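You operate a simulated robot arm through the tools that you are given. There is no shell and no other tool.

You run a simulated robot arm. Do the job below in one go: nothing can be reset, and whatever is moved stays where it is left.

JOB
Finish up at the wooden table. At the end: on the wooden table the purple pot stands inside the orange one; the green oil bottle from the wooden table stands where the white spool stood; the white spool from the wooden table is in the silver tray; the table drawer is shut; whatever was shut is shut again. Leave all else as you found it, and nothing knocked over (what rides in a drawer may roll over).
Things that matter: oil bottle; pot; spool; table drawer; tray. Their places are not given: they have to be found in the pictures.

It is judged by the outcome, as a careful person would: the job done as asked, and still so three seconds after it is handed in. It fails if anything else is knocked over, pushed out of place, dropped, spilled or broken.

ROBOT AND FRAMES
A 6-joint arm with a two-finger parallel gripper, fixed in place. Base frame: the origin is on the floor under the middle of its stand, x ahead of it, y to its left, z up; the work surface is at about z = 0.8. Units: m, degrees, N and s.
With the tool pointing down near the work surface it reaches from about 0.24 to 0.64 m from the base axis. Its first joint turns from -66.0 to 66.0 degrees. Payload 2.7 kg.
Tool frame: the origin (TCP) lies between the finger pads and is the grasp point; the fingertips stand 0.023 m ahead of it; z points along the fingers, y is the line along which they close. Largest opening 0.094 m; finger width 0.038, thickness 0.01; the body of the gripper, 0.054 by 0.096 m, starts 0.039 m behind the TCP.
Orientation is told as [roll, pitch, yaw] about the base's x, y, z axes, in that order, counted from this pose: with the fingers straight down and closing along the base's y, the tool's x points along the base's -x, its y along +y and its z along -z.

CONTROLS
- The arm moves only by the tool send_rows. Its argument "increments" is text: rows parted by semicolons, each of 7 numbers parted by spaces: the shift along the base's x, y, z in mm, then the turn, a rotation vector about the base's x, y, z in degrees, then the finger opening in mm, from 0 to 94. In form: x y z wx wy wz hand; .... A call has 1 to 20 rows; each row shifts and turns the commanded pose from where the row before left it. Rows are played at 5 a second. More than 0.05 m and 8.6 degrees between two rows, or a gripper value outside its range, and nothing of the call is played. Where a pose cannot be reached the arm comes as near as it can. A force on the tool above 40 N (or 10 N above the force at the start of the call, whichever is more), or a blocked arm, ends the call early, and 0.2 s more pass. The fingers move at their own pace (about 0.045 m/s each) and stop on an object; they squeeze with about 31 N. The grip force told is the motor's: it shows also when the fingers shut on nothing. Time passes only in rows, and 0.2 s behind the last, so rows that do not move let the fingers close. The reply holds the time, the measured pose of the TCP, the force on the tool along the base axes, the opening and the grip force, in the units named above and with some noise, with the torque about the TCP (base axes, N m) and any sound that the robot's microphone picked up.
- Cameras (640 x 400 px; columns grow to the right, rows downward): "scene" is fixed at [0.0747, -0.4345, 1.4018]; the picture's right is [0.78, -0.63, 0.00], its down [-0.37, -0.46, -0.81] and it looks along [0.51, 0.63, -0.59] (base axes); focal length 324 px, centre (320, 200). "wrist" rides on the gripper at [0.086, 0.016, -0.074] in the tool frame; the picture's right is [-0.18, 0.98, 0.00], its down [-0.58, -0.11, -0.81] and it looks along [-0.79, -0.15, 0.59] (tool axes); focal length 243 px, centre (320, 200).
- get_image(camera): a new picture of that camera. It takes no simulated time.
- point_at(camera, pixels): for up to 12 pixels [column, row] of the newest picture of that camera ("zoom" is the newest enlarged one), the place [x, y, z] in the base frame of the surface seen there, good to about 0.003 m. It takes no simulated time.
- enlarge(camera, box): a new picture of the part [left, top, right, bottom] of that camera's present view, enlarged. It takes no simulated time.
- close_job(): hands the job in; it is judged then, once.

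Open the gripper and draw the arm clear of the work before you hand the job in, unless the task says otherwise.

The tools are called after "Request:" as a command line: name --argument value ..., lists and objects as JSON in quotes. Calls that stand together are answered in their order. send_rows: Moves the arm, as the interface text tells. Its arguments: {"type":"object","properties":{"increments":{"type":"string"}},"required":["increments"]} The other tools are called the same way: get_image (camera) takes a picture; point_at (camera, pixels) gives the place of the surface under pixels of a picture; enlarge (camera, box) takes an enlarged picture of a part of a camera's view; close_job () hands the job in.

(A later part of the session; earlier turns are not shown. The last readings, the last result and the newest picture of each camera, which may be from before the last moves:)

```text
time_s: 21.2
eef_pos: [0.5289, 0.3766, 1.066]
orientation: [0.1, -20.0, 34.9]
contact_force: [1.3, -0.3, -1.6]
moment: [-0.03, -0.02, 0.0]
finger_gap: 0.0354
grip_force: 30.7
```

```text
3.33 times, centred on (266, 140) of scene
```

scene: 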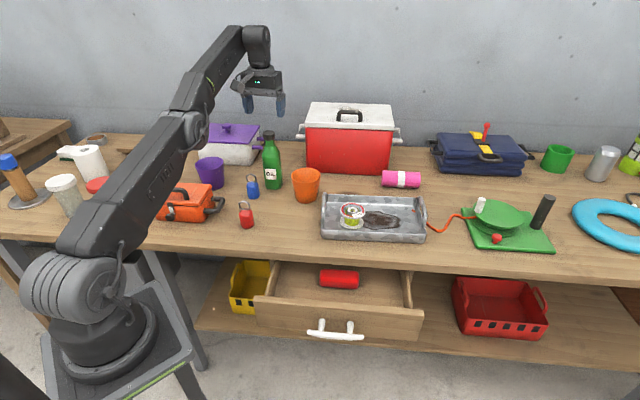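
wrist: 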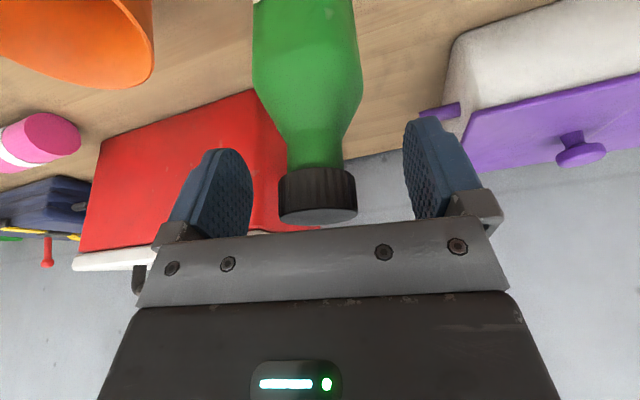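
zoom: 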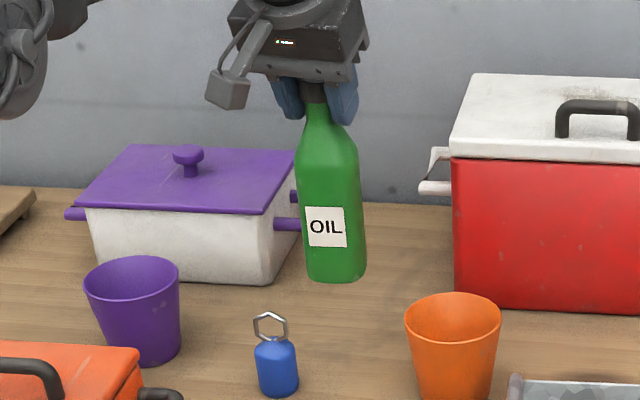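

The bottle hangs freely and clears everything on the table. I carry it to over the spool's old place (0.4455,0.1755).

Request:
send_rows --increments "-17 -40 0 0 0 0 20; -17 -40 0 0 0 0 20; -17 -40 0 0 0 0 20; -17 -40 0 0 0 0 20; -15 -40 0 0 0 0 20; 0 0 0 0 0 0 20; 0 0 0 0 0 0 20"

Request:
get_image --camera "wrist"

Request:
enlarge --camera "scene" --box '[210, 100, 370, 240]'

```text
time_s: 22.8
eef_pos: [0.4468, 0.1762, 1.0672]
orientation: [0.0, -20.0, 34.9]
contact_force: [0.5, 0.7, 0.0]
moment: [0.03, -0.02, -0.01]
finger_gap: 0.0348
grip_force: 30.6
```

```text
taken
```

wrist: 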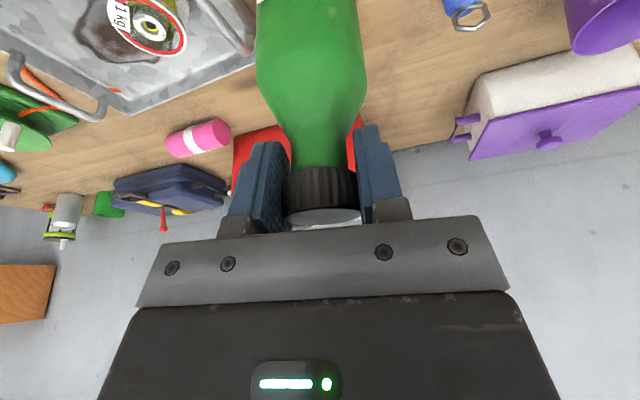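

```text
2.86 times, centred on (290, 170) of scene
```

zoom: 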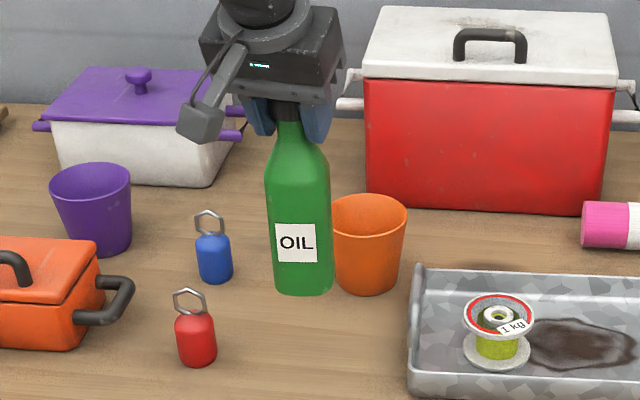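

The bottle is over the spot and clear of the pots. I lower it, slowing near the table (contact expected at TCP z≈0.9745).

Request:
send_rows --increments "-1 0 -30 0 0 0 20; 0 0 -30 0 0 0 20; 0 0 -15 0 0 0 20; 0 0 -8 0 0 0 20; 0 0 -4 0 0 0 20; 0 0 -3 0 0 0 20; 0 0 0 0 0 0 20"

Request:
enlarge --camera "scene" --box '[230, 110, 358, 240]'

```text
time_s: 24.4
eef_pos: [0.4457, 0.1751, 0.9768]
orientation: [0.2, -20.0, 35.1]
contact_force: [-0.4, -0.9, -1.6]
moment: [-0.02, 0.02, 0.01]
finger_gap: 0.0347
grip_force: 30.8
```

```text
3.08 times, centred on (294, 175) of scene
```

zoom: 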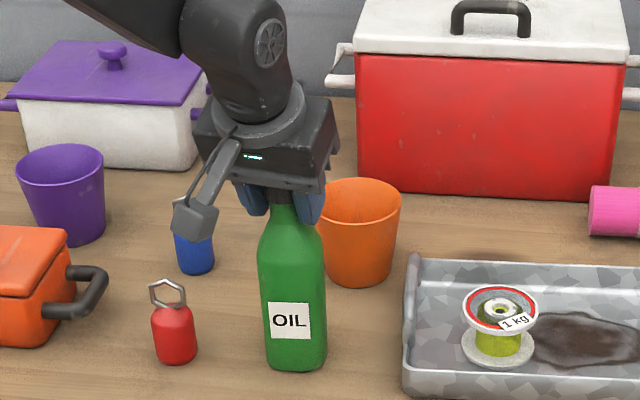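

No contact yet at z 0.9768. I lower in 1–1.5 mm steps until contact force shows.

Request:
send_rows --increments "0 0 -1.5 0 0 0 20; 0 0 -1 0 0 0 20; 0 0 0 0 0 0 20"

```text
time_s: 25.2
eef_pos: [0.4443, 0.1754, 0.9749]
orientation: [0.2, -20.2, 35.0]
contact_force: [0.3, -0.9, 2.2]
moment: [-0.03, 0.0, -0.03]
finger_gap: 0.0344
grip_force: 30.5
```

Request:
send_rows --increments "0 0 -1 0 0 0 20; 0 0 0 0 0 0 20"

Request:
enlarge --camera "scene" --box '[240, 150, 336, 240]'

```text
time_s: 25.8
eef_pos: [0.4462, 0.175, 0.9741]
orientation: [0.1, -20.2, 35.1]
contact_force: [-5.4, 0.7, 17.1]
moment: [-0.08, 0.56, -0.03]
finger_gap: 0.0347
grip_force: 31.0
```

```text
4.44 times, centred on (288, 195) of scene
```

zoom: 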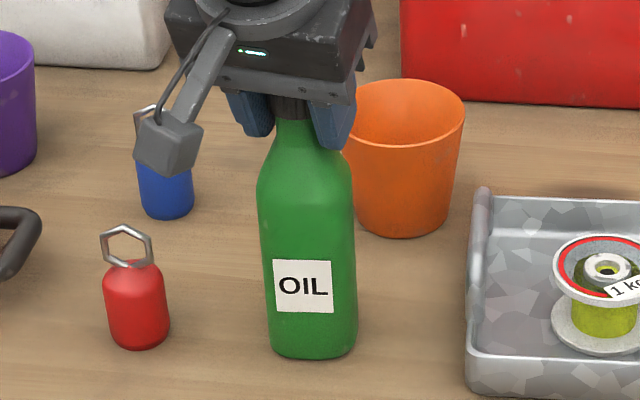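

The bottle stands on the table (17 N). I ease the force by 0.7 mm, open the fingers, and rise straight up.

Request:
send_rows --increments "0 0 0.7 0 0 0 20; 0 0 0 0 0 0 20; 0 0 0 0 0 0 45; 0 0 0 0 0 0 70; 0 0 0 0 0 0 80; 0 0 0 0 0 0 80; 0 0 20 0 0 0 80; 0 0 40 0 0 0 80; 0 0 40 0 0 0 80; 0 0 0 0 0 0 80"

Request:
get_image --camera "scene"

Request:
get_image --camera "wrist"

```text
time_s: 28.0
eef_pos: [0.443, 0.176, 1.0755]
orientation: [0.0, -20.1, 35.0]
contact_force: [0.2, 0.0, 0.3]
moment: [0.01, 0.03, -0.01]
finger_gap: 0.0799
grip_force: 0.1
```

```text
taken
```

scene: 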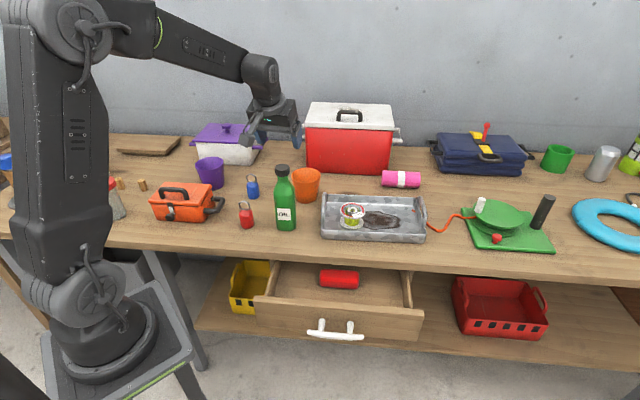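

```text
taken
```

wrist: 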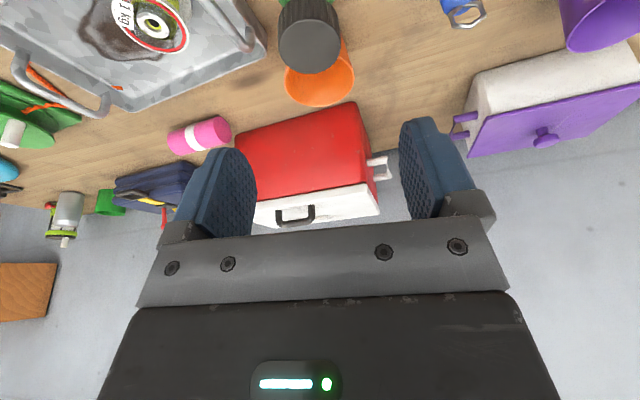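

The bottle stands where the spool stood. I bring the tool back to vertical and move at z≈1.09 toward the purple pot, turning to yaw −37° so the fingers close radially across its near rim.

Request:
send_rows --increments "0 0 5 -3.85 5.45 0 80; 0 0 5 -3.85 5.45 0 80; 0 0 5 -3.85 5.45 0 80; -12 30 0 0 0 -8 80; -12 30 0 0 0 -8 80; -12 30 0 0 0 -8 80; -12 30 0 0 0 -8 80; -12 30 0 0 0 -8 80; -12 30 0 0 0 -8 80; -12 30 0 0 0 -8 80; -12 30 0 0 0 -8 80; -10 28 0 0 0 -8 80; 0 0 0 0 0 0 80; 0 0 0 0 0 0 80"

Request:
get_image --camera "wrist"

Request:
get_image --camera "scene"

```text
time_s: 31.0
eef_pos: [0.3416, 0.4408, 1.0897]
orientation: [0.1, 0.0, -36.9]
contact_force: [0.6, -0.1, -0.4]
moment: [-0.01, 0.0, 0.01]
finger_gap: 0.08
grip_force: 0.2
```

```text
taken
```

wrist: 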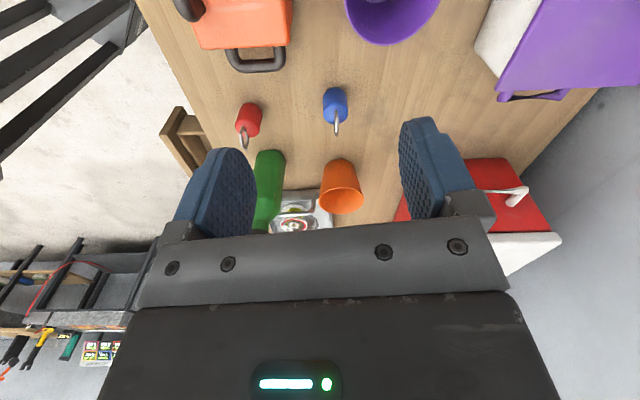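

```text
taken
```

scene: 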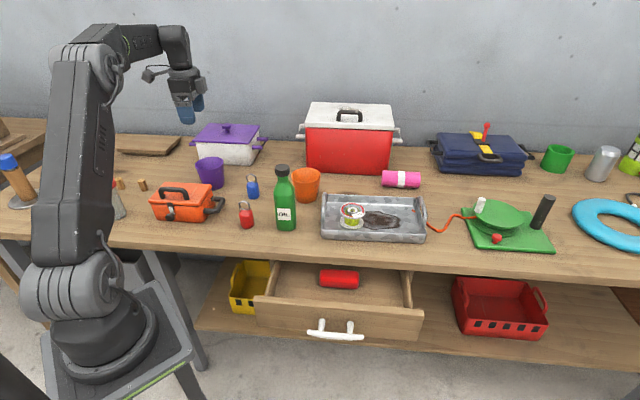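

The yaw is reached; the purple pot is at the top edge of the wrist view and the orange pot's rim at (342,200). I back the tool off 60 mm along its camera side to see the purple rim fully.

Request:
send_rows --increments "-24 18 0 0 0 0 80; -24 18 0 0 0 0 80; 0 0 0 0 0 0 80; 0 0 0 0 0 0 80"

Request:
get_image --camera "wrist"

Request:
enlarge --camera "wrist" --box '[330, 0, 490, 100]'

```text
time_s: 32.0
eef_pos: [0.2926, 0.4788, 1.0868]
orientation: [0.0, -0.1, -37.1]
contact_force: [1.0, 0.4, -0.2]
moment: [0.0, -0.01, -0.03]
finger_gap: 0.08
grip_force: 0.0
```

```text
taken
```

wrist: 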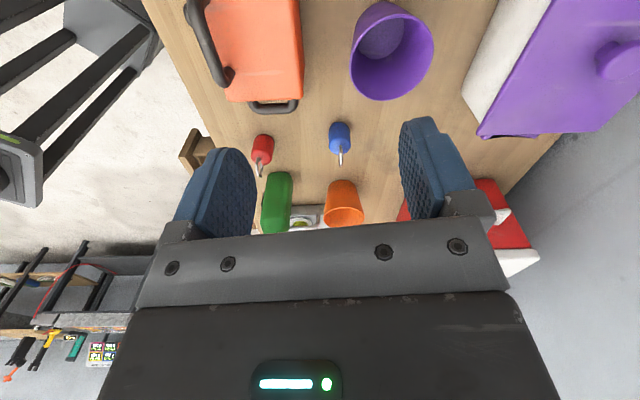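

```text
4.00 times, centred on (410, 50) of wrist
```

zoom: 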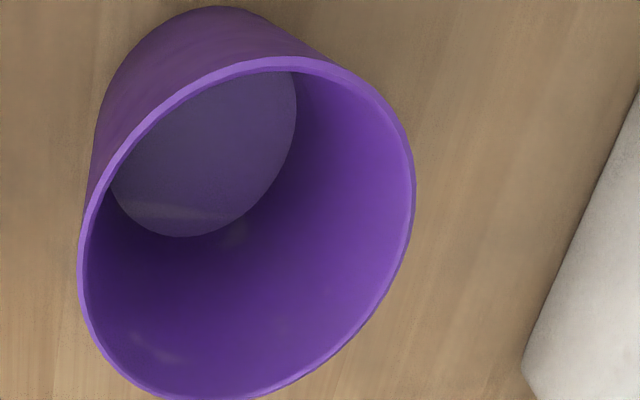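

The whole purple rim is visible in the zoom: left edge (80,245), right edge (412,190), top (280,62), bottom near (200,398). I read points on the rim.

Request:
point_at --camera "zoom" --pixels '[[82, 250], [411, 190], [262, 62], [220, 396], [130, 145], [390, 110], [105, 345], [375, 305], [335, 70], [180, 95], [300, 370], [210, 160]]'

Request:
enlarge --camera "wrist" --box '[296, 160, 392, 235]'

```text
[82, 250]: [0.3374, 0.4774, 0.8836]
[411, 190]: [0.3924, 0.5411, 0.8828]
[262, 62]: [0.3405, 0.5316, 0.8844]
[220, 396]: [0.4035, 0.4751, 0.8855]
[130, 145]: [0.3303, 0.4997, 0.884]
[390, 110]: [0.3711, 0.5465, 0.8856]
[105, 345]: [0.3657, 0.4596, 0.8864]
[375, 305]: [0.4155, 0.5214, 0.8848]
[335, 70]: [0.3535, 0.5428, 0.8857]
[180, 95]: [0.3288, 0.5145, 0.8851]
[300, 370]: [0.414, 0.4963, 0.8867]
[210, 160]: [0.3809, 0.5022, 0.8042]
```

```text
5.33 times, centred on (344, 198) of wrist
```

zoom: 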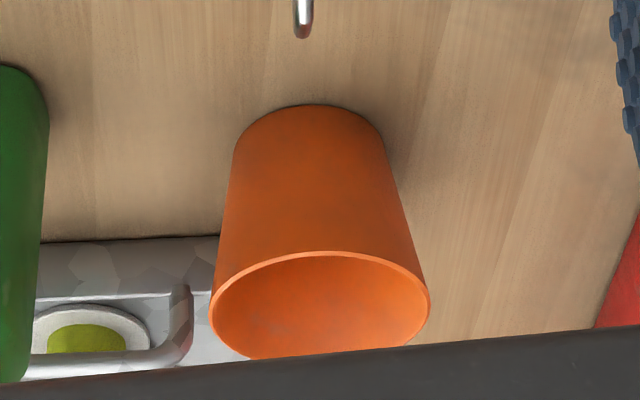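

Purple rim centre in the wrist frame is about (0.372,0.505), z≈0.885, wall about 2 mm. I check how close the orange toolbox (wrist (300,60)) and its side handle (275,105) are to the near rim.

Request:
get_image --camera "wrist"

Request:
point_at --camera "wrist" --pixels '[[300, 90], [297, 10], [299, 50], [275, 107], [296, 103], [205, 40], [230, 80], [260, 50], [325, 190], [362, 210], [342, 182], [344, 212]]'

```text
taken
```

wrist: 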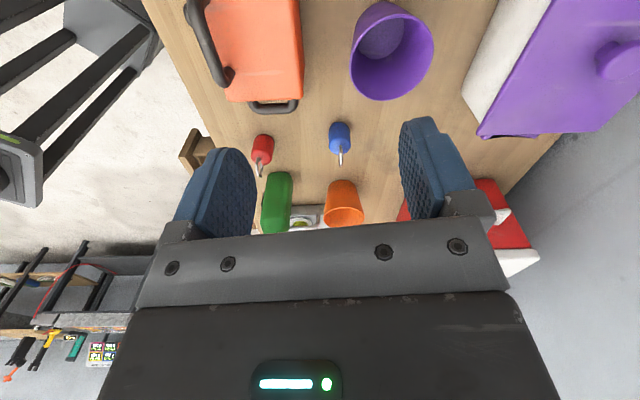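

```text
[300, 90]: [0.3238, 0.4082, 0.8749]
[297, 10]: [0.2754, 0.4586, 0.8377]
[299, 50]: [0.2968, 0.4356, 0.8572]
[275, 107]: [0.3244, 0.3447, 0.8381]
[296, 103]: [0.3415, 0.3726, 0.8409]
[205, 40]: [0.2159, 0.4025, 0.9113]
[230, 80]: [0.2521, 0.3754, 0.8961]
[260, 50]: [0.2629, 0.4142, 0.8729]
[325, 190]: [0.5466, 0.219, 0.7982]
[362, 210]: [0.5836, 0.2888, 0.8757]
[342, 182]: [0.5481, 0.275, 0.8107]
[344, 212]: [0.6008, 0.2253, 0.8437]
```

The toolbox edge is about 27 mm beyond where the outer finger will be, so there's room. I set a 7.5° tilt to match the pot's wall, narrow to 40 mm, and move above the near rim at (0.346,0.470).

Request:
send_rows --increments "27 -4 -20 3 -2.25 0 60; 26 -4.5 -25 3 -2.25 0 40; 0 0 -30 0 0 0 40; 0 0 -25 0 0 0 40; 0 0 -25 0 0 0 40; 0 0 0 0 0 0 40; 0 0 0 0 0 0 40"

Request:
get_image --camera "wrist"

Request:
enlarge --camera "scene" --box '[160, 100, 288, 200]'

```text
time_s: 33.6
eef_pos: [0.3389, 0.4708, 0.963]
orientation: [7.5, 0.0, -37.0]
contact_force: [-0.2, -0.5, -0.2]
moment: [0.03, 0.0, -0.05]
finger_gap: 0.0402
grip_force: 0.1
```

```text
taken
```

wrist: 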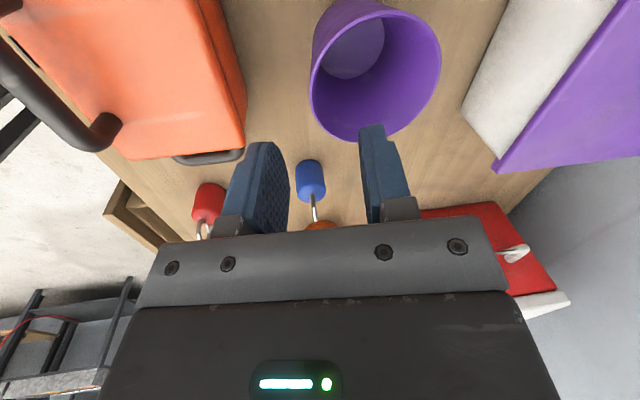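

```text
4.00 times, centred on (224, 150) of scene
```

zoom: 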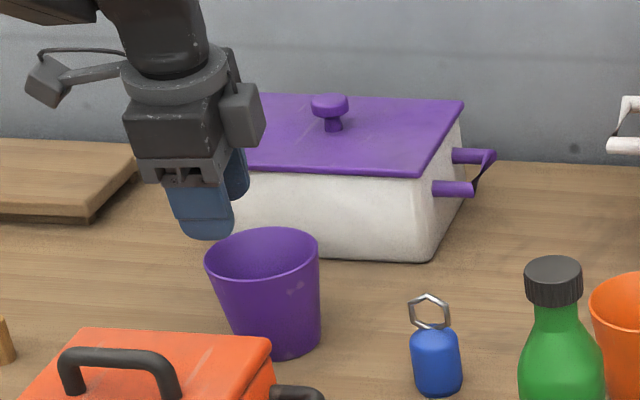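

The TCP reads (0.339,0.471), 7 mm off in x. The wrist view shows the purple rim spanning (311,85) to (440,60) with its bottom at (362,141); I re-measure before lowering.

Request:
enlarge --camera "wrist" --box '[280, 0, 472, 150]'

Request:
point_at --camera "zoom" --pixels '[[120, 230], [522, 180], [300, 366], [160, 320], [480, 290], [350, 38], [460, 70], [200, 90], [140, 150], [510, 130], [240, 352], [420, 345]]'

```text
2.67 times, centred on (376, 75) of wrist
```

zoom: 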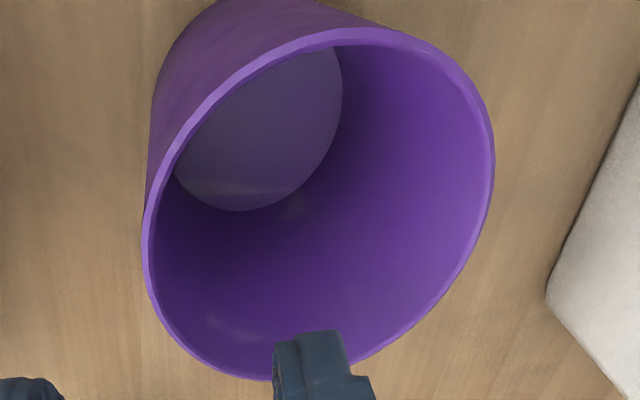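

```text
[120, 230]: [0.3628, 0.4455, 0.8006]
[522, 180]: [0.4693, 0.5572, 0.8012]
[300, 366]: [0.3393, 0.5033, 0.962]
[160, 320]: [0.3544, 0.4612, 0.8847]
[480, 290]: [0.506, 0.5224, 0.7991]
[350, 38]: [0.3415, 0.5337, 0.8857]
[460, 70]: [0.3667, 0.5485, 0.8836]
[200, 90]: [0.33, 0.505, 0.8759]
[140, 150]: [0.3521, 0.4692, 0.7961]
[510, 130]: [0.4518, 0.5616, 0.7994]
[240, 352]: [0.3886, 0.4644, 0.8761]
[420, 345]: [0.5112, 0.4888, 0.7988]
```

Some of those pixels missed the rim; I re-read points that lie on the rim line in this zoom.

Request:
point_at --camera "zoom" --pixels '[[147, 250], [490, 170], [225, 366], [165, 312], [440, 295], [350, 34], [450, 70], [230, 80], [165, 172], [480, 115], [475, 230], [400, 335]]'

```text
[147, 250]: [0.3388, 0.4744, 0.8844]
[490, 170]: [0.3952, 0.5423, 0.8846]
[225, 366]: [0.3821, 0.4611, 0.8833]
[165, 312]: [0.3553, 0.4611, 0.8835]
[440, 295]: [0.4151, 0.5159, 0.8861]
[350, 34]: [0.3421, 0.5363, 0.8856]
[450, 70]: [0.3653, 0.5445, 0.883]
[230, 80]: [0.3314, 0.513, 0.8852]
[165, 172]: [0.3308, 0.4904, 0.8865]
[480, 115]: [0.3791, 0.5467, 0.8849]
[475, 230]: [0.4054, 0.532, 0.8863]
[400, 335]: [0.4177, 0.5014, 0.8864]
```

The rim centre is about (0.3735,0.503), so the pinch point for the TCP is (0.347,0.468). I shift there and lower part way.

Request:
send_rows --increments "8 -3 0 0 0 0 40; 0 0 -20 0 0 0 40; 0 0 -18 0 0 0 40; 0 0 0 0 0 0 40; 0 0 0 0 0 0 40"

Request:
get_image --camera "wrist"

Request:
enlarge --camera "scene" --box '[170, 120, 266, 200]'

```text
time_s: 34.8
eef_pos: [0.3482, 0.464, 0.9265]
orientation: [7.5, 0.0, -37.0]
contact_force: [0.3, -0.2, -0.2]
moment: [0.02, 0.0, 0.0]
finger_gap: 0.0402
grip_force: 0.0
```

```text
taken
```

wrist: 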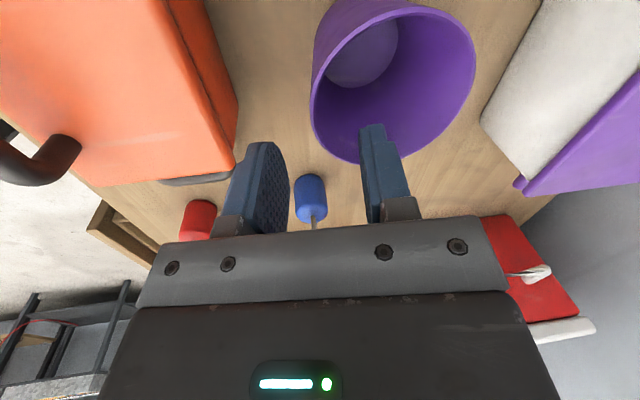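

```text
5.00 times, centred on (218, 160) of scene
```

zoom: 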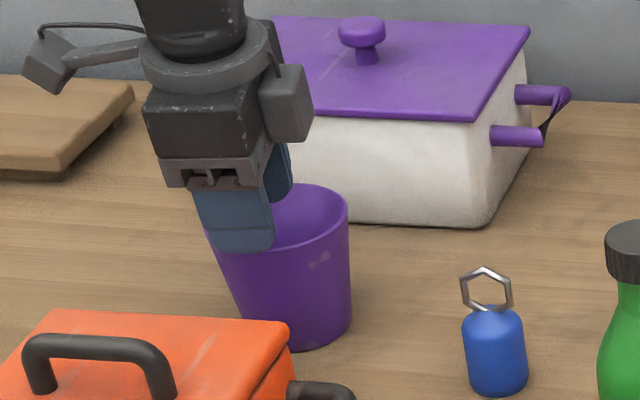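

The inner finger is over the pot's inside and the outer one outside. I correct (-1,+4) mm and lower to TCP z≈0.894.

Request:
send_rows --increments "-1 4 0 0 0 0 40; 0 0 -12 0 0 0 40; 0 0 -12 0 0 0 40; 0 0 -8 0 0 0 40; 0 0 0 0 0 0 40; 0 0 0 0 0 0 40"

Request:
get_image --camera "wrist"

Request:
enlarge --camera "scene" --box '[170, 120, 266, 200]'

```text
time_s: 36.2
eef_pos: [0.3501, 0.4718, 0.8937]
orientation: [7.5, 0.0, -37.1]
contact_force: [0.4, -0.4, 0.6]
moment: [-0.01, 0.01, 0.04]
finger_gap: 0.04
grip_force: 0.0
```

```text
taken
```

wrist: 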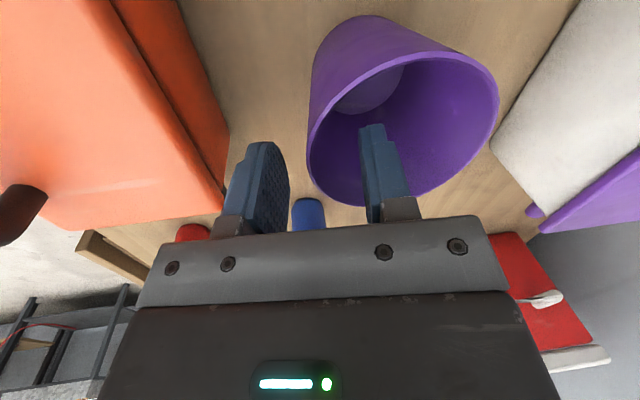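

```text
5.00 times, centred on (218, 160) of scene
```

zoom: 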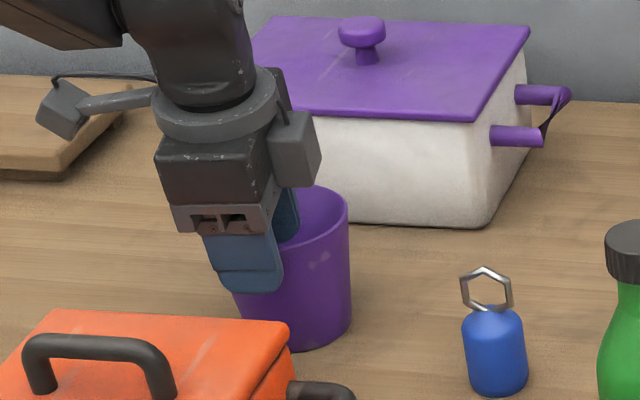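

The wrist view shows the near rim at (310,168), about 4.5 mm left of the finger centre line (320). I shift the TCP back by that and re-read.

Request:
send_rows --increments "-2.7 -3.6 0 0 0 0 40; 0 0 0 0 0 0 40; 0 0 0 0 0 0 40"

Request:
enlarge --camera "wrist" --box '[220, 80, 420, 230]'

```text
time_s: 37.0
eef_pos: [0.3486, 0.4658, 0.8934]
orientation: [7.5, 0.0, -37.0]
contact_force: [-0.3, 0.9, 0.3]
moment: [0.02, 0.02, -0.02]
finger_gap: 0.04
grip_force: 0.0
```

```text
2.67 times, centred on (320, 155) of wrist
```

zoom: 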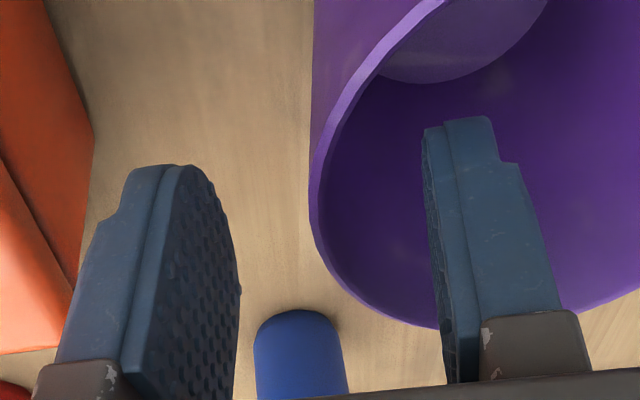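

Now the rim sits on the finger centre line (zoom (312,190) ≈ wrist column 317). I close on the wall.

Request:
send_rows --increments "0 0 0 0 0 0 25; 0 0 0 0 0 0 10; 0 0 0 0 0 0 0; 0 0 0 0 0 0 0; 0 0 0 0 0 0 0; 0 0 0 0 0 0 0"

Request:
get_image --camera "wrist"

Request:
enlarge --camera "scene" --box '[170, 120, 266, 200]'

```text
time_s: 38.4
eef_pos: [0.3488, 0.4666, 0.8933]
orientation: [7.6, -0.1, -37.1]
contact_force: [1.0, 0.3, 3.7]
moment: [0.19, -0.11, -0.04]
finger_gap: 0.0084
grip_force: 31.3
```

```text
taken
```

wrist: 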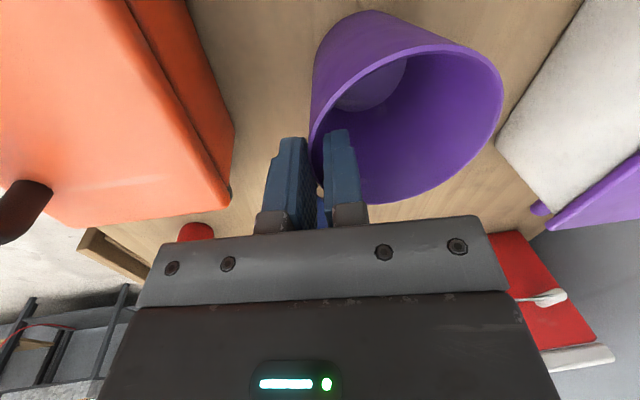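

```text
5.00 times, centred on (218, 160) of scene
```

zoom: 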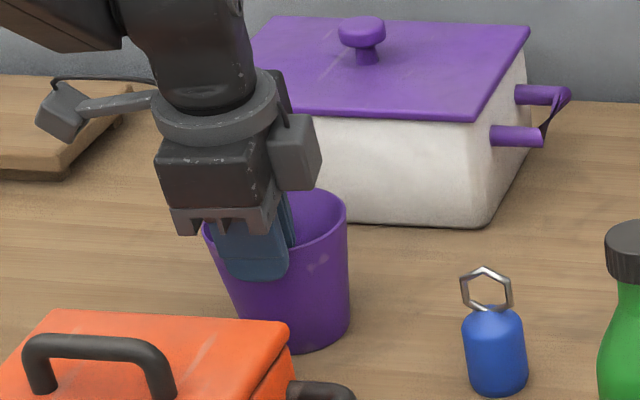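

The wall is gripped (gap 8.4 mm = wall plus curvature, 31 N). I lift gently and check that the pot hangs level.

Request:
send_rows --increments "0 0 5 0 0 0 0; 0 0 10 0 0 0 0; 0 0 20 0 0 0 0; 0 0 25 0 0 0 0; 0 0 0 0 0 0 0; 0 0 0 0 0 0 0"

Request:
get_image --camera "wrist"

Request:
enlarge --camera "scene" --box '[160, 90, 288, 200]'

```text
time_s: 39.8
eef_pos: [0.3486, 0.4664, 0.9547]
orientation: [7.5, -0.1, -37.0]
contact_force: [0.2, 0.5, -1.0]
moment: [-0.06, -0.02, -0.01]
finger_gap: 0.0084
grip_force: 30.3
```

```text
taken
```

wrist: 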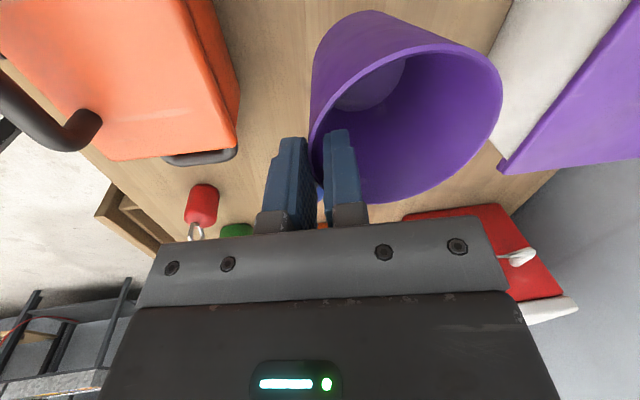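

```text
3.64 times, centred on (224, 145) of scene
```

zoom: 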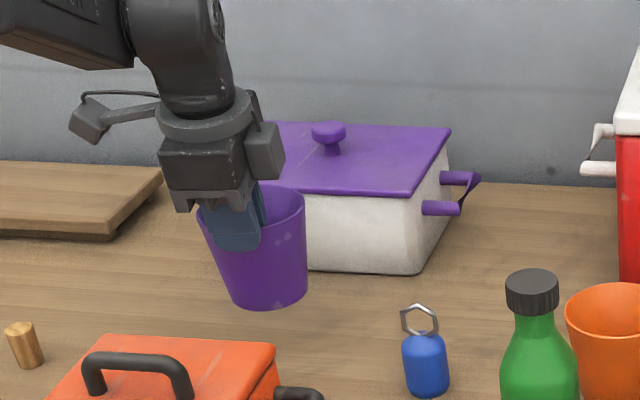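

The pot hangs from the near rim and appears unchanged in the wrist view. I read the rim heights to check it is level and find its centre relative to the TCP.

Request:
enlarge --camera "wrist" --box '[290, 0, 530, 220]'

```text
1.82 times, centred on (410, 110) of wrist
```

zoom: 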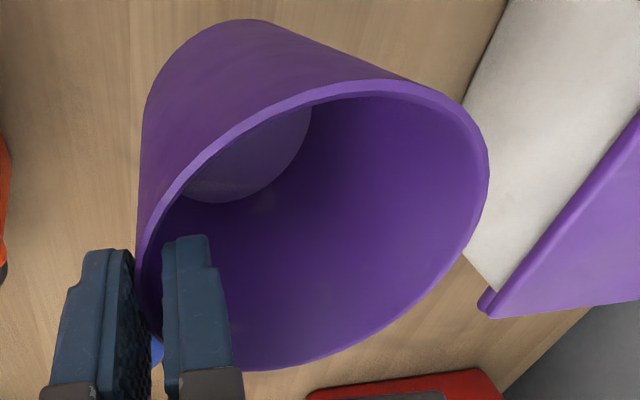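

Request:
point_at --camera "zoom" --pixels '[[142, 255], [485, 170], [270, 367], [370, 86], [440, 105], [200, 160], [300, 100], [455, 250], [400, 313], [340, 348], [470, 130], [160, 205]]'

```text
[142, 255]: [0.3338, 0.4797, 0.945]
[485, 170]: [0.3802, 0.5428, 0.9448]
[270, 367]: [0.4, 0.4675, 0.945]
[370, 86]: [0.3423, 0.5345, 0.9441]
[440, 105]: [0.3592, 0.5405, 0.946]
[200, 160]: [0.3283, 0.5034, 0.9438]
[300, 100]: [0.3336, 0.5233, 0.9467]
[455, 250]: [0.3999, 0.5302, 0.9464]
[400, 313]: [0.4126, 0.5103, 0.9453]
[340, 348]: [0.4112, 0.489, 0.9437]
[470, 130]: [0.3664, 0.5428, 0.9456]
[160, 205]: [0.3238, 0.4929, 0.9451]
```

The rim is level at z≈0.945 all round, and the pot's centre is about (+0.023,+0.035) m from the TCP. I raise to about 1.01 and carry it over the orange pot (wrist-frame centre about (0.571,0.2485)).

Request:
send_rows --increments "0 0 25 0 0 0 0; 0 0 30 0 0 0 0; 15 -19 0 0 0 0 0; 28 -36 0 0 0 0 0; 28 -36 0 0 0 0 0; 28 -36 0 0 0 0 0; 28 -36 0 0 0 0 0; 28 -36 0 0 0 0 0; 25 -32 0 0 0 0 0; 12 -14 0 0 0 0 0; 5 -6 0 0 0 0 0; 0 0 0 0 0 0 0; 0 0 0 0 0 0 0"

Request:
get_image --camera "wrist"

Request:
enlarge --camera "scene" --box '[226, 80, 386, 240]'

```text
time_s: 42.6
eef_pos: [0.5453, 0.2153, 1.0108]
orientation: [7.6, 0.0, -37.0]
contact_force: [0.3, -0.8, -0.4]
moment: [-0.02, 0.02, 0.03]
finger_gap: 0.0084
grip_force: 30.9
```

```text
taken
```

wrist: 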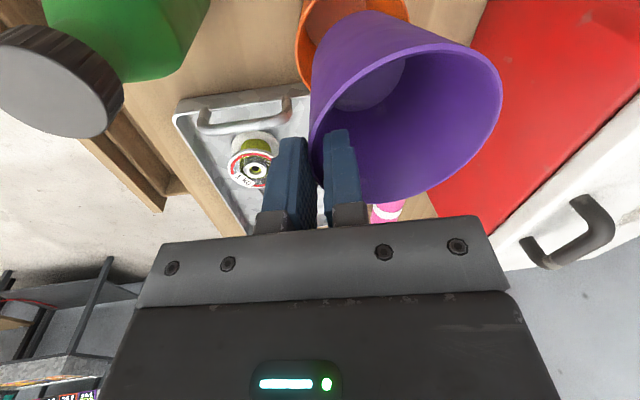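

```text
2.50 times, centred on (306, 160) of scene
```

zoom: 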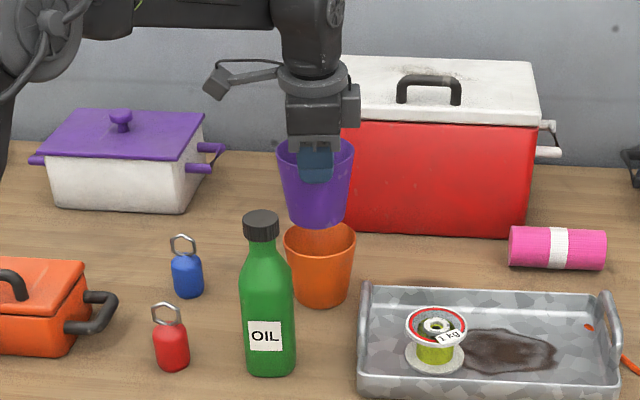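

The purple pot hangs over the orange one in the scene view (zoom (318,190) over (320,265)). I enlarge to compare their rim centres in one frame.

Request:
enlarge --camera "scene" --box '[270, 145, 350, 210]'

```text
6.15 times, centred on (310, 178) of scene
```

zoom: 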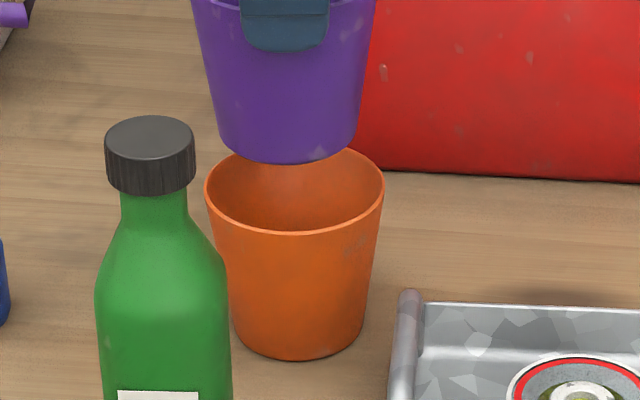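

I read the purple pot's lower outline and the orange rim outline in this zoom.

Request:
point_at --camera "zoom" --pixels '[[222, 130], [354, 132], [288, 160], [245, 152], [330, 152], [206, 195], [384, 190], [297, 232], [230, 165], [370, 165], [250, 222], [345, 225]]'

Request:
enlarge --camera "scene" --box '[280, 115, 344, 155]'

```text
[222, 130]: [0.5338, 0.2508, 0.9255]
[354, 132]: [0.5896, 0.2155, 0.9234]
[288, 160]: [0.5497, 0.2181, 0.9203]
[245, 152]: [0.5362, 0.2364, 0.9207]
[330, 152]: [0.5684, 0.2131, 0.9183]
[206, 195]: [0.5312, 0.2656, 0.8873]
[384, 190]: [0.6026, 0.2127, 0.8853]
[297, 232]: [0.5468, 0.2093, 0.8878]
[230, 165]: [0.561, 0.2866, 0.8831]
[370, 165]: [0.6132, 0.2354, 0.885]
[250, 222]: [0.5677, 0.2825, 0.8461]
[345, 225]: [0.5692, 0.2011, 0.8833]
```

```text
10.00 times, centred on (312, 135) of scene
```

zoom: 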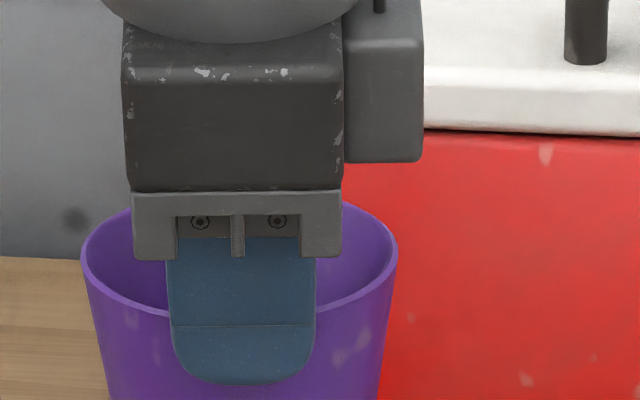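

Rim centres agree within about 3 mm: silhouettes put the purple pot about 2.5 mm to the left of the orange one. I shift (+2.2,−1.7) mm and lower it into the orange pot part way, watching the force.

Request:
send_rows --increments "2.2 -1.7 0 0 0 0 0; 0 0 -15 0 0 0 0; 0 0 -15 0 0 0 0; 0 0 -10 0 0 0 0; 0 0 0 0 0 0 0; 0 0 0 0 0 0 0"

Request:
enlarge --camera "scene" --box '[270, 145, 350, 210]'

```text
time_s: 44.0
eef_pos: [0.547, 0.2132, 0.9696]
orientation: [7.4, 0.0, -37.0]
contact_force: [0.2, 0.2, -0.2]
moment: [-0.03, 0.0, 0.03]
finger_gap: 0.0081
grip_force: 31.1
```

```text
6.15 times, centred on (310, 178) of scene
```

zoom: 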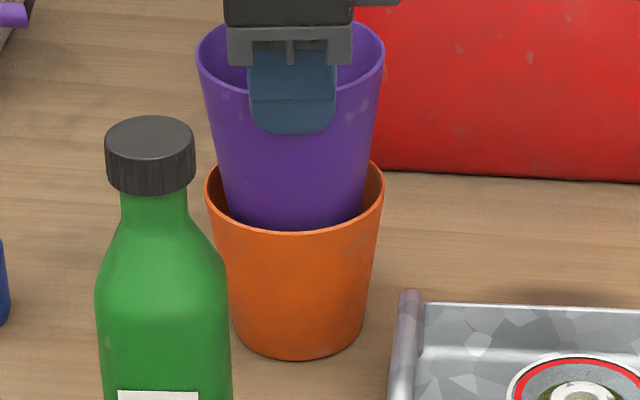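

The side gaps between purple and orange look balanced (about 15 and 17 px). I check the depth direction with rim points of the purple pot from both cameras.

Request:
point_at --camera "zoom" --pixels '[[198, 62], [383, 58], [235, 88], [350, 85], [375, 75], [215, 30], [365, 30], [290, 225], [250, 215], [335, 215], [206, 195], [384, 190]]'

Request:
get_image --camera "wrist"

```text
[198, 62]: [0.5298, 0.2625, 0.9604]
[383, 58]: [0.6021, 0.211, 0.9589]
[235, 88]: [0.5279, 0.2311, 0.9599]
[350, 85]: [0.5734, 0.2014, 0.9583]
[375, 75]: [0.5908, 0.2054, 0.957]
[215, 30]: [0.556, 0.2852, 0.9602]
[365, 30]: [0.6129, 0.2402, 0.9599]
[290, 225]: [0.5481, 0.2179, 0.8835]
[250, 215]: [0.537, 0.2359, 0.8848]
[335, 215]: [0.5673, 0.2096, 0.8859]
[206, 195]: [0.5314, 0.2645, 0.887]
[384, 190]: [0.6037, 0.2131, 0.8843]
```

```text
taken
```

wrist: 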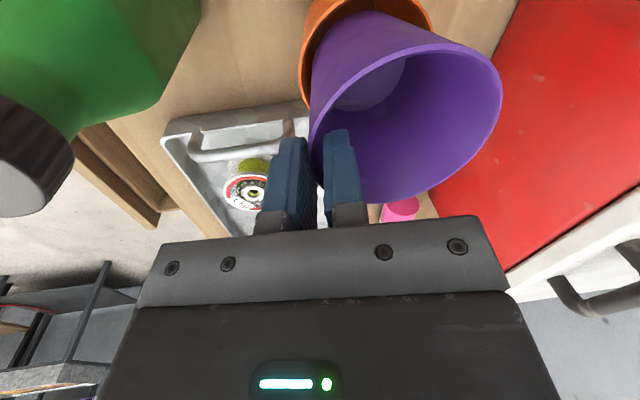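

The purple pot is about 2 mm nearer the camera than the orange one's centre. I shift (+1.3,+1.6) mm and keep lowering in decreasing steps.

Request:
send_rows --increments "1.3 1.6 0 0 0 0 0; 0 0 -12 0 0 0 0; 0 0 -12 0 0 0 0; 0 0 -8 0 0 0 0; 0 0 -5 0 0 0 0; 0 0 0 0 0 0 0; 0 0 0 0 0 0 0"

Request:
enlarge --camera "scene" --box '[270, 145, 350, 210]'

```text
time_s: 45.6
eef_pos: [0.5477, 0.2172, 0.932]
orientation: [7.5, 0.0, -37.0]
contact_force: [-0.2, 0.0, 0.3]
moment: [-0.01, -0.02, -0.01]
finger_gap: 0.0087
grip_force: 31.2
```

```text
6.15 times, centred on (310, 178) of scene
```

zoom: 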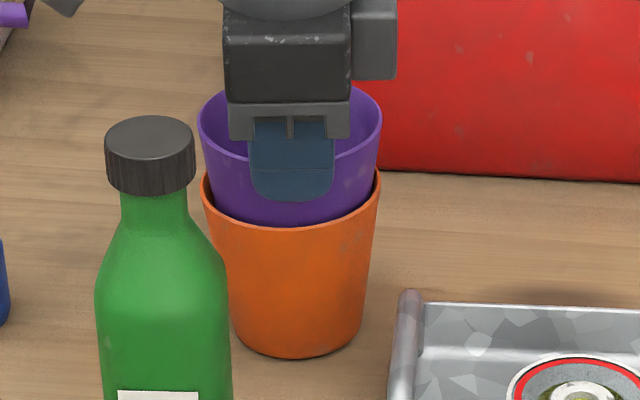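

The orange rim now reads about 3–5 zoom px different from before (left 202, right 381, front row 226), so the purple wall may be nudging it. I measure both rims again before going on.

Request:
point_at --camera "zoom" --pixels '[[199, 125], [381, 120], [225, 155], [360, 150], [215, 100], [370, 100], [203, 190], [380, 187], [240, 217], [345, 217], [295, 227], [293, 353]]'

Request:
get_image --camera "wrist"

Request:
send_rows --increments "0 0 0 0 0 0 0"

```text
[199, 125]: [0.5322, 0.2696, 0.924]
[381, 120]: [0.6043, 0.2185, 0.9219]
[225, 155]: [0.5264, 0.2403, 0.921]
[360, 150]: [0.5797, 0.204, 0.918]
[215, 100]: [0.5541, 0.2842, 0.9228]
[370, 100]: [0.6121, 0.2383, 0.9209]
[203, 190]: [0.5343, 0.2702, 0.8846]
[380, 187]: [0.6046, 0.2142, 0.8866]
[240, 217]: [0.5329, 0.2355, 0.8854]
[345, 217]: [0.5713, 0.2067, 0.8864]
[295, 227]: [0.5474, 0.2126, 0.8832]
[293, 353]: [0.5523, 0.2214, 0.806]
```

```text
taken
```

wrist: 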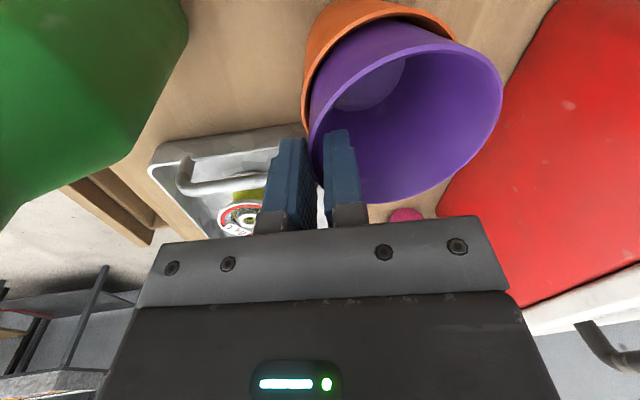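

```text
time_s: 46.0
eef_pos: [0.5479, 0.2172, 0.9318]
orientation: [7.6, 0.0, -37.0]
contact_force: [0.2, -0.1, 0.1]
moment: [-0.01, -0.02, -0.01]
finger_gap: 0.0086
grip_force: 31.1
```

There's no contact force now; the orange pot has slid about 3 mm at most. I go on down in 3–4 mm steps, compensating the slight +y drift seen when lowering, until the force shows seating.

Request:
send_rows --increments "-0.3 -0.8 -4 0 0 0 0; -0.2 -0.4 -4 0 0 0 0; 0 0 0 0 0 0 0"

Request:
enlarge --camera "scene" --box '[270, 145, 350, 210]'

```text
time_s: 46.8
eef_pos: [0.548, 0.2154, 0.9274]
orientation: [7.7, -0.2, -37.1]
contact_force: [-7.6, -10.6, 26.1]
moment: [0.07, 0.03, 0.04]
finger_gap: 0.0081
grip_force: 31.0
```

```text
6.15 times, centred on (310, 178) of scene
```

zoom: 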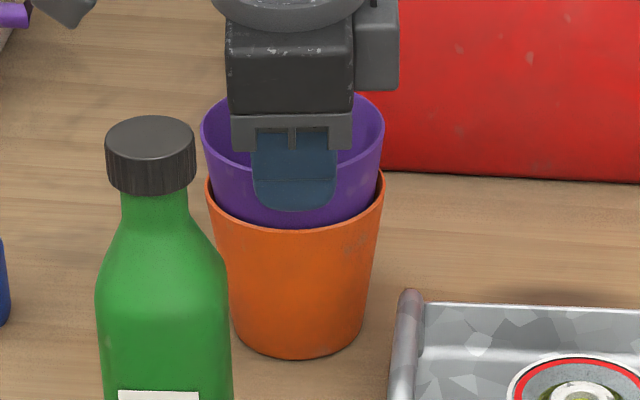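

Contact: 26 N up with a side force of about 13 N along (−0.58,−0.81), so the far wall is pressing. I back up slightly and yield 1.5 mm in that direction to relieve it.

Request:
send_rows --increments "-0.5 -0.7 1.5 0 0 0 0; -0.4 -0.6 0 0 0 0 0; 0 0 0 0 0 0 0"

Request:
enlarge --camera "scene" --box '[270, 145, 350, 210]'

```text
time_s: 47.6
eef_pos: [0.5467, 0.2145, 0.9254]
orientation: [7.8, 0.1, -37.0]
contact_force: [1.9, -0.3, 16.6]
moment: [0.37, -0.36, -0.08]
finger_gap: 0.0087
grip_force: 31.1
```

```text
6.15 times, centred on (310, 178) of scene
```

zoom: 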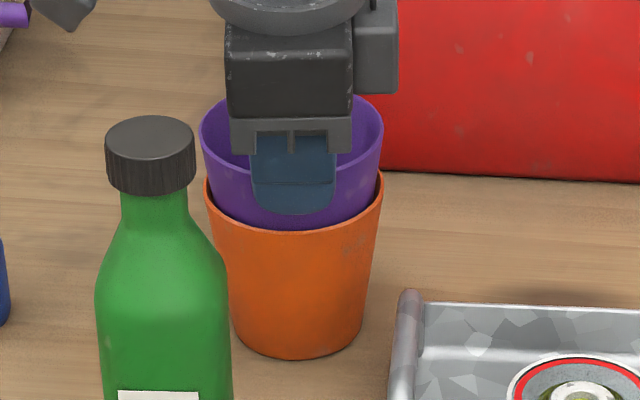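

The side force is gone (16.6 N purely vertical): the purple pot rests on the orange one's inner wall. I ease up 1 mm and open the fingers gently to let it settle.

Request:
send_rows --increments "0 0 1 0 0 0 0; 0 0 0.5 0 0 0 0; 0 0 0 0 0 0 0"

```text
time_s: 48.4
eef_pos: [0.5473, 0.2126, 0.9253]
orientation: [7.4, 0.0, -37.0]
contact_force: [0.4, 3.7, 6.2]
moment: [0.54, -0.04, 0.06]
finger_gap: 0.009
grip_force: 31.4
```

Request:
send_rows --increments "0 0 0 0 0 0 12; 0 0 0 0 0 0 16; 0 0 0 0 0 0 20; 0 0 0 0 0 0 25; 0 0 0 0 0 0 25"

Request:
enlarge --camera "scene" --box '[270, 145, 350, 210]'

Request:
get_image --camera "wrist"

```text
time_s: 49.6
eef_pos: [0.5467, 0.2126, 0.9257]
orientation: [7.5, -0.1, -37.0]
contact_force: [-0.9, 0.3, 0.6]
moment: [-0.01, -0.01, -0.02]
finger_gap: 0.0249
grip_force: 0.0
```

```text
6.15 times, centred on (310, 178) of scene
```

zoom: 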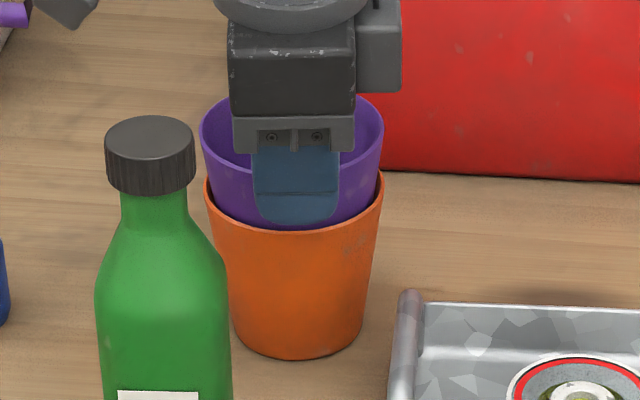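

```text
taken
```

wrist: 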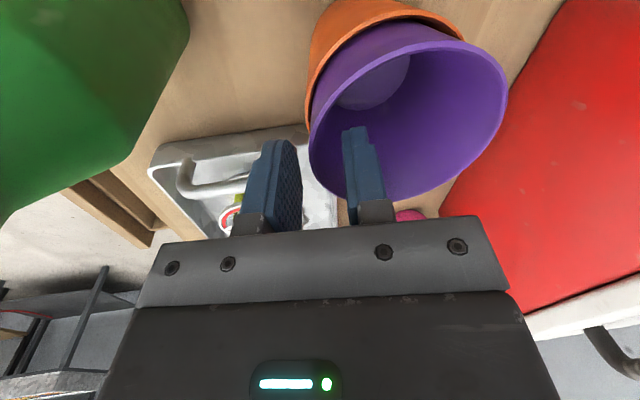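

Released; the purple pot stays put in the orange one. I raise the gripper clear and look at how it sits.

Request:
send_rows --increments "0 0 0 0 0 0 30; 0 0 10 0 0 0 30; 0 0 20 0 0 0 30; 0 0 40 0 0 0 30; 0 0 40 0 0 0 30; 0 0 0 0 0 0 30"

Request:
enlarge --camera "scene" --box '[270, 145, 350, 210]'

Request:
get_image --camera "wrist"

```text
time_s: 51.0
eef_pos: [0.5456, 0.2108, 1.0351]
orientation: [7.5, 0.0, -37.0]
contact_force: [-0.5, -0.8, -1.2]
moment: [-0.01, 0.01, 0.0]
finger_gap: 0.0299
grip_force: 0.3
```

```text
6.15 times, centred on (310, 178) of scene
```

zoom: 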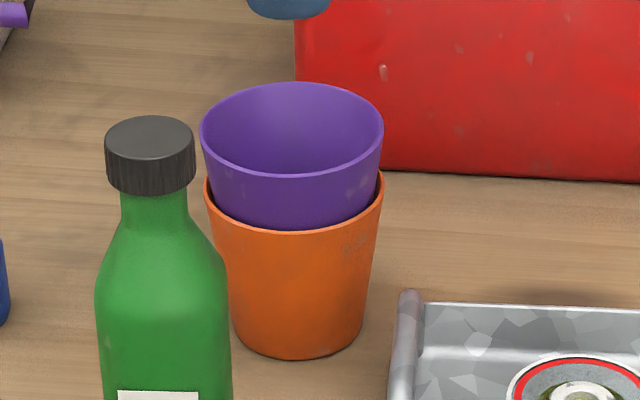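

```text
taken
```

wrist: 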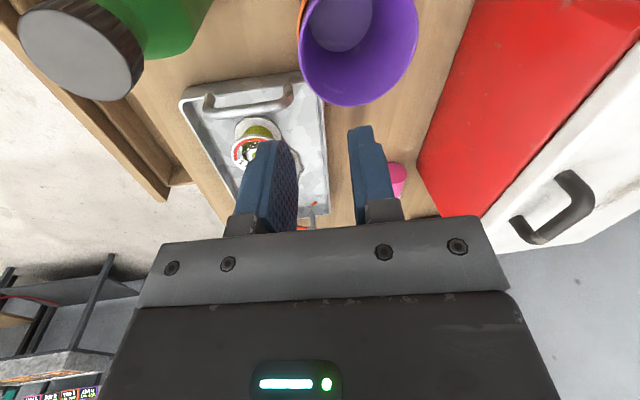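

The purple pot stands in the orange pot. I check whether its rim is level and whether both pots' positions are good.

Request:
point_at --camera "zoom" --pixels '[[202, 132], [382, 127], [292, 175], [290, 85], [235, 165], [350, 162], [235, 96], [350, 96], [206, 195], [383, 190], [296, 229], [293, 355]]'

```text
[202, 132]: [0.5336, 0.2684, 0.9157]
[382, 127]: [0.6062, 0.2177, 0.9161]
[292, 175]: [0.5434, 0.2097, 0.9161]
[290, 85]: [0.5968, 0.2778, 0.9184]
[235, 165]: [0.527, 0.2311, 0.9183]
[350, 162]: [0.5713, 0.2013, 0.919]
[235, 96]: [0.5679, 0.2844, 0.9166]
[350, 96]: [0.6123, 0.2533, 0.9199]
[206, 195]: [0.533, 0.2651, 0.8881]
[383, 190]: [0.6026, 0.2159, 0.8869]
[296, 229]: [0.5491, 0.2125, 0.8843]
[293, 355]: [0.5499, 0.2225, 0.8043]
```

The purple rim is level (z 0.916–0.920 all round) and the stack is steady. Now the drawer: I close the fingers, bring the tool vertical, turn to yaw +45° and move high to the front of the drawer handle.

Request:
send_rows --increments "-10 -15 25 -3 2.25 0 15; -15 -25 25 -3 2.25 0 0; -19 -33 0 0 0 8.2 0; -19 -33 0 0 0 8.2 0; -19 -33 0 0 0 8.2 0; -19 -33 0 0 0 8.2 0; -19 -33 0 0 0 8.2 0; -19 -33 0 0 0 8.2 0; -19 -33 0 0 0 8.2 0; -19 -33 0 0 0 8.2 0; -19 -33 0 0 0 8.2 0; -17 -37 0 0 0 8.2 0; 0 0 0 0 0 0 0; 0 0 0 0 0 0 0"

Request:
get_image --camera "scene"

Request:
get_image --camera "wrist"

```text
time_s: 54.0
eef_pos: [0.3324, -0.1626, 1.084]
orientation: [0.0, 0.0, 45.1]
contact_force: [0.2, -0.5, -1.0]
moment: [-0.01, 0.04, 0.01]
finger_gap: 0.0002
grip_force: 30.6
```

```text
taken
```

scene: 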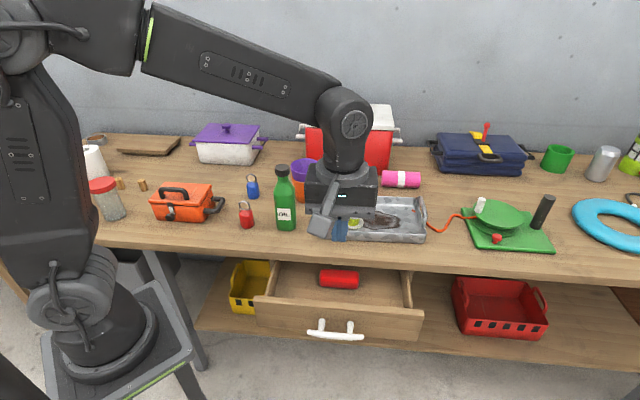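

```text
taken
```

wrist: 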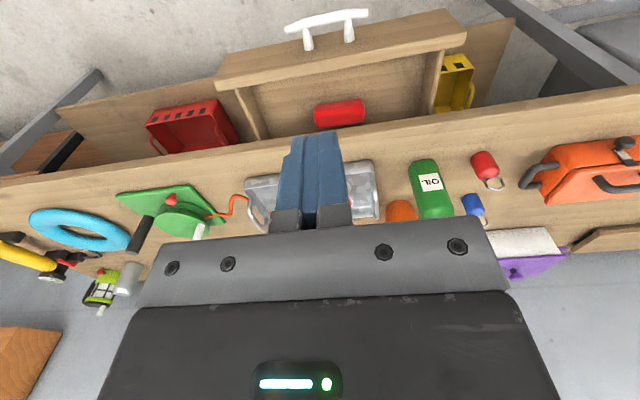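

The gripper is above the space before the drawer. The wrist view shows the white handle bar from (287,28) to (367,13); I read the handle, drawer front and table edge from here.

Request:
point_at --camera "wrist" --pixels '[[290, 27], [327, 19], [364, 13], [308, 42], [349, 34], [225, 82], [460, 40], [222, 70], [458, 30], [300, 132], [500, 105], [100, 170]]'

```text
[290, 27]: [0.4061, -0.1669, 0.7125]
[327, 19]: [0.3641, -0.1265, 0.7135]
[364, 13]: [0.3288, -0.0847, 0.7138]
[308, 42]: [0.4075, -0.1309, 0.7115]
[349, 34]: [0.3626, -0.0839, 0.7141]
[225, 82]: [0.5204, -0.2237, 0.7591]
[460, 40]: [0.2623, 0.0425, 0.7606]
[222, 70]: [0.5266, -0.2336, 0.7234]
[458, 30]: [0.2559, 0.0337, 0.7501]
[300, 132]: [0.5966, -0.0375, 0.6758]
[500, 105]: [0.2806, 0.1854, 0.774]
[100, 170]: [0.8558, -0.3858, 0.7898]
```

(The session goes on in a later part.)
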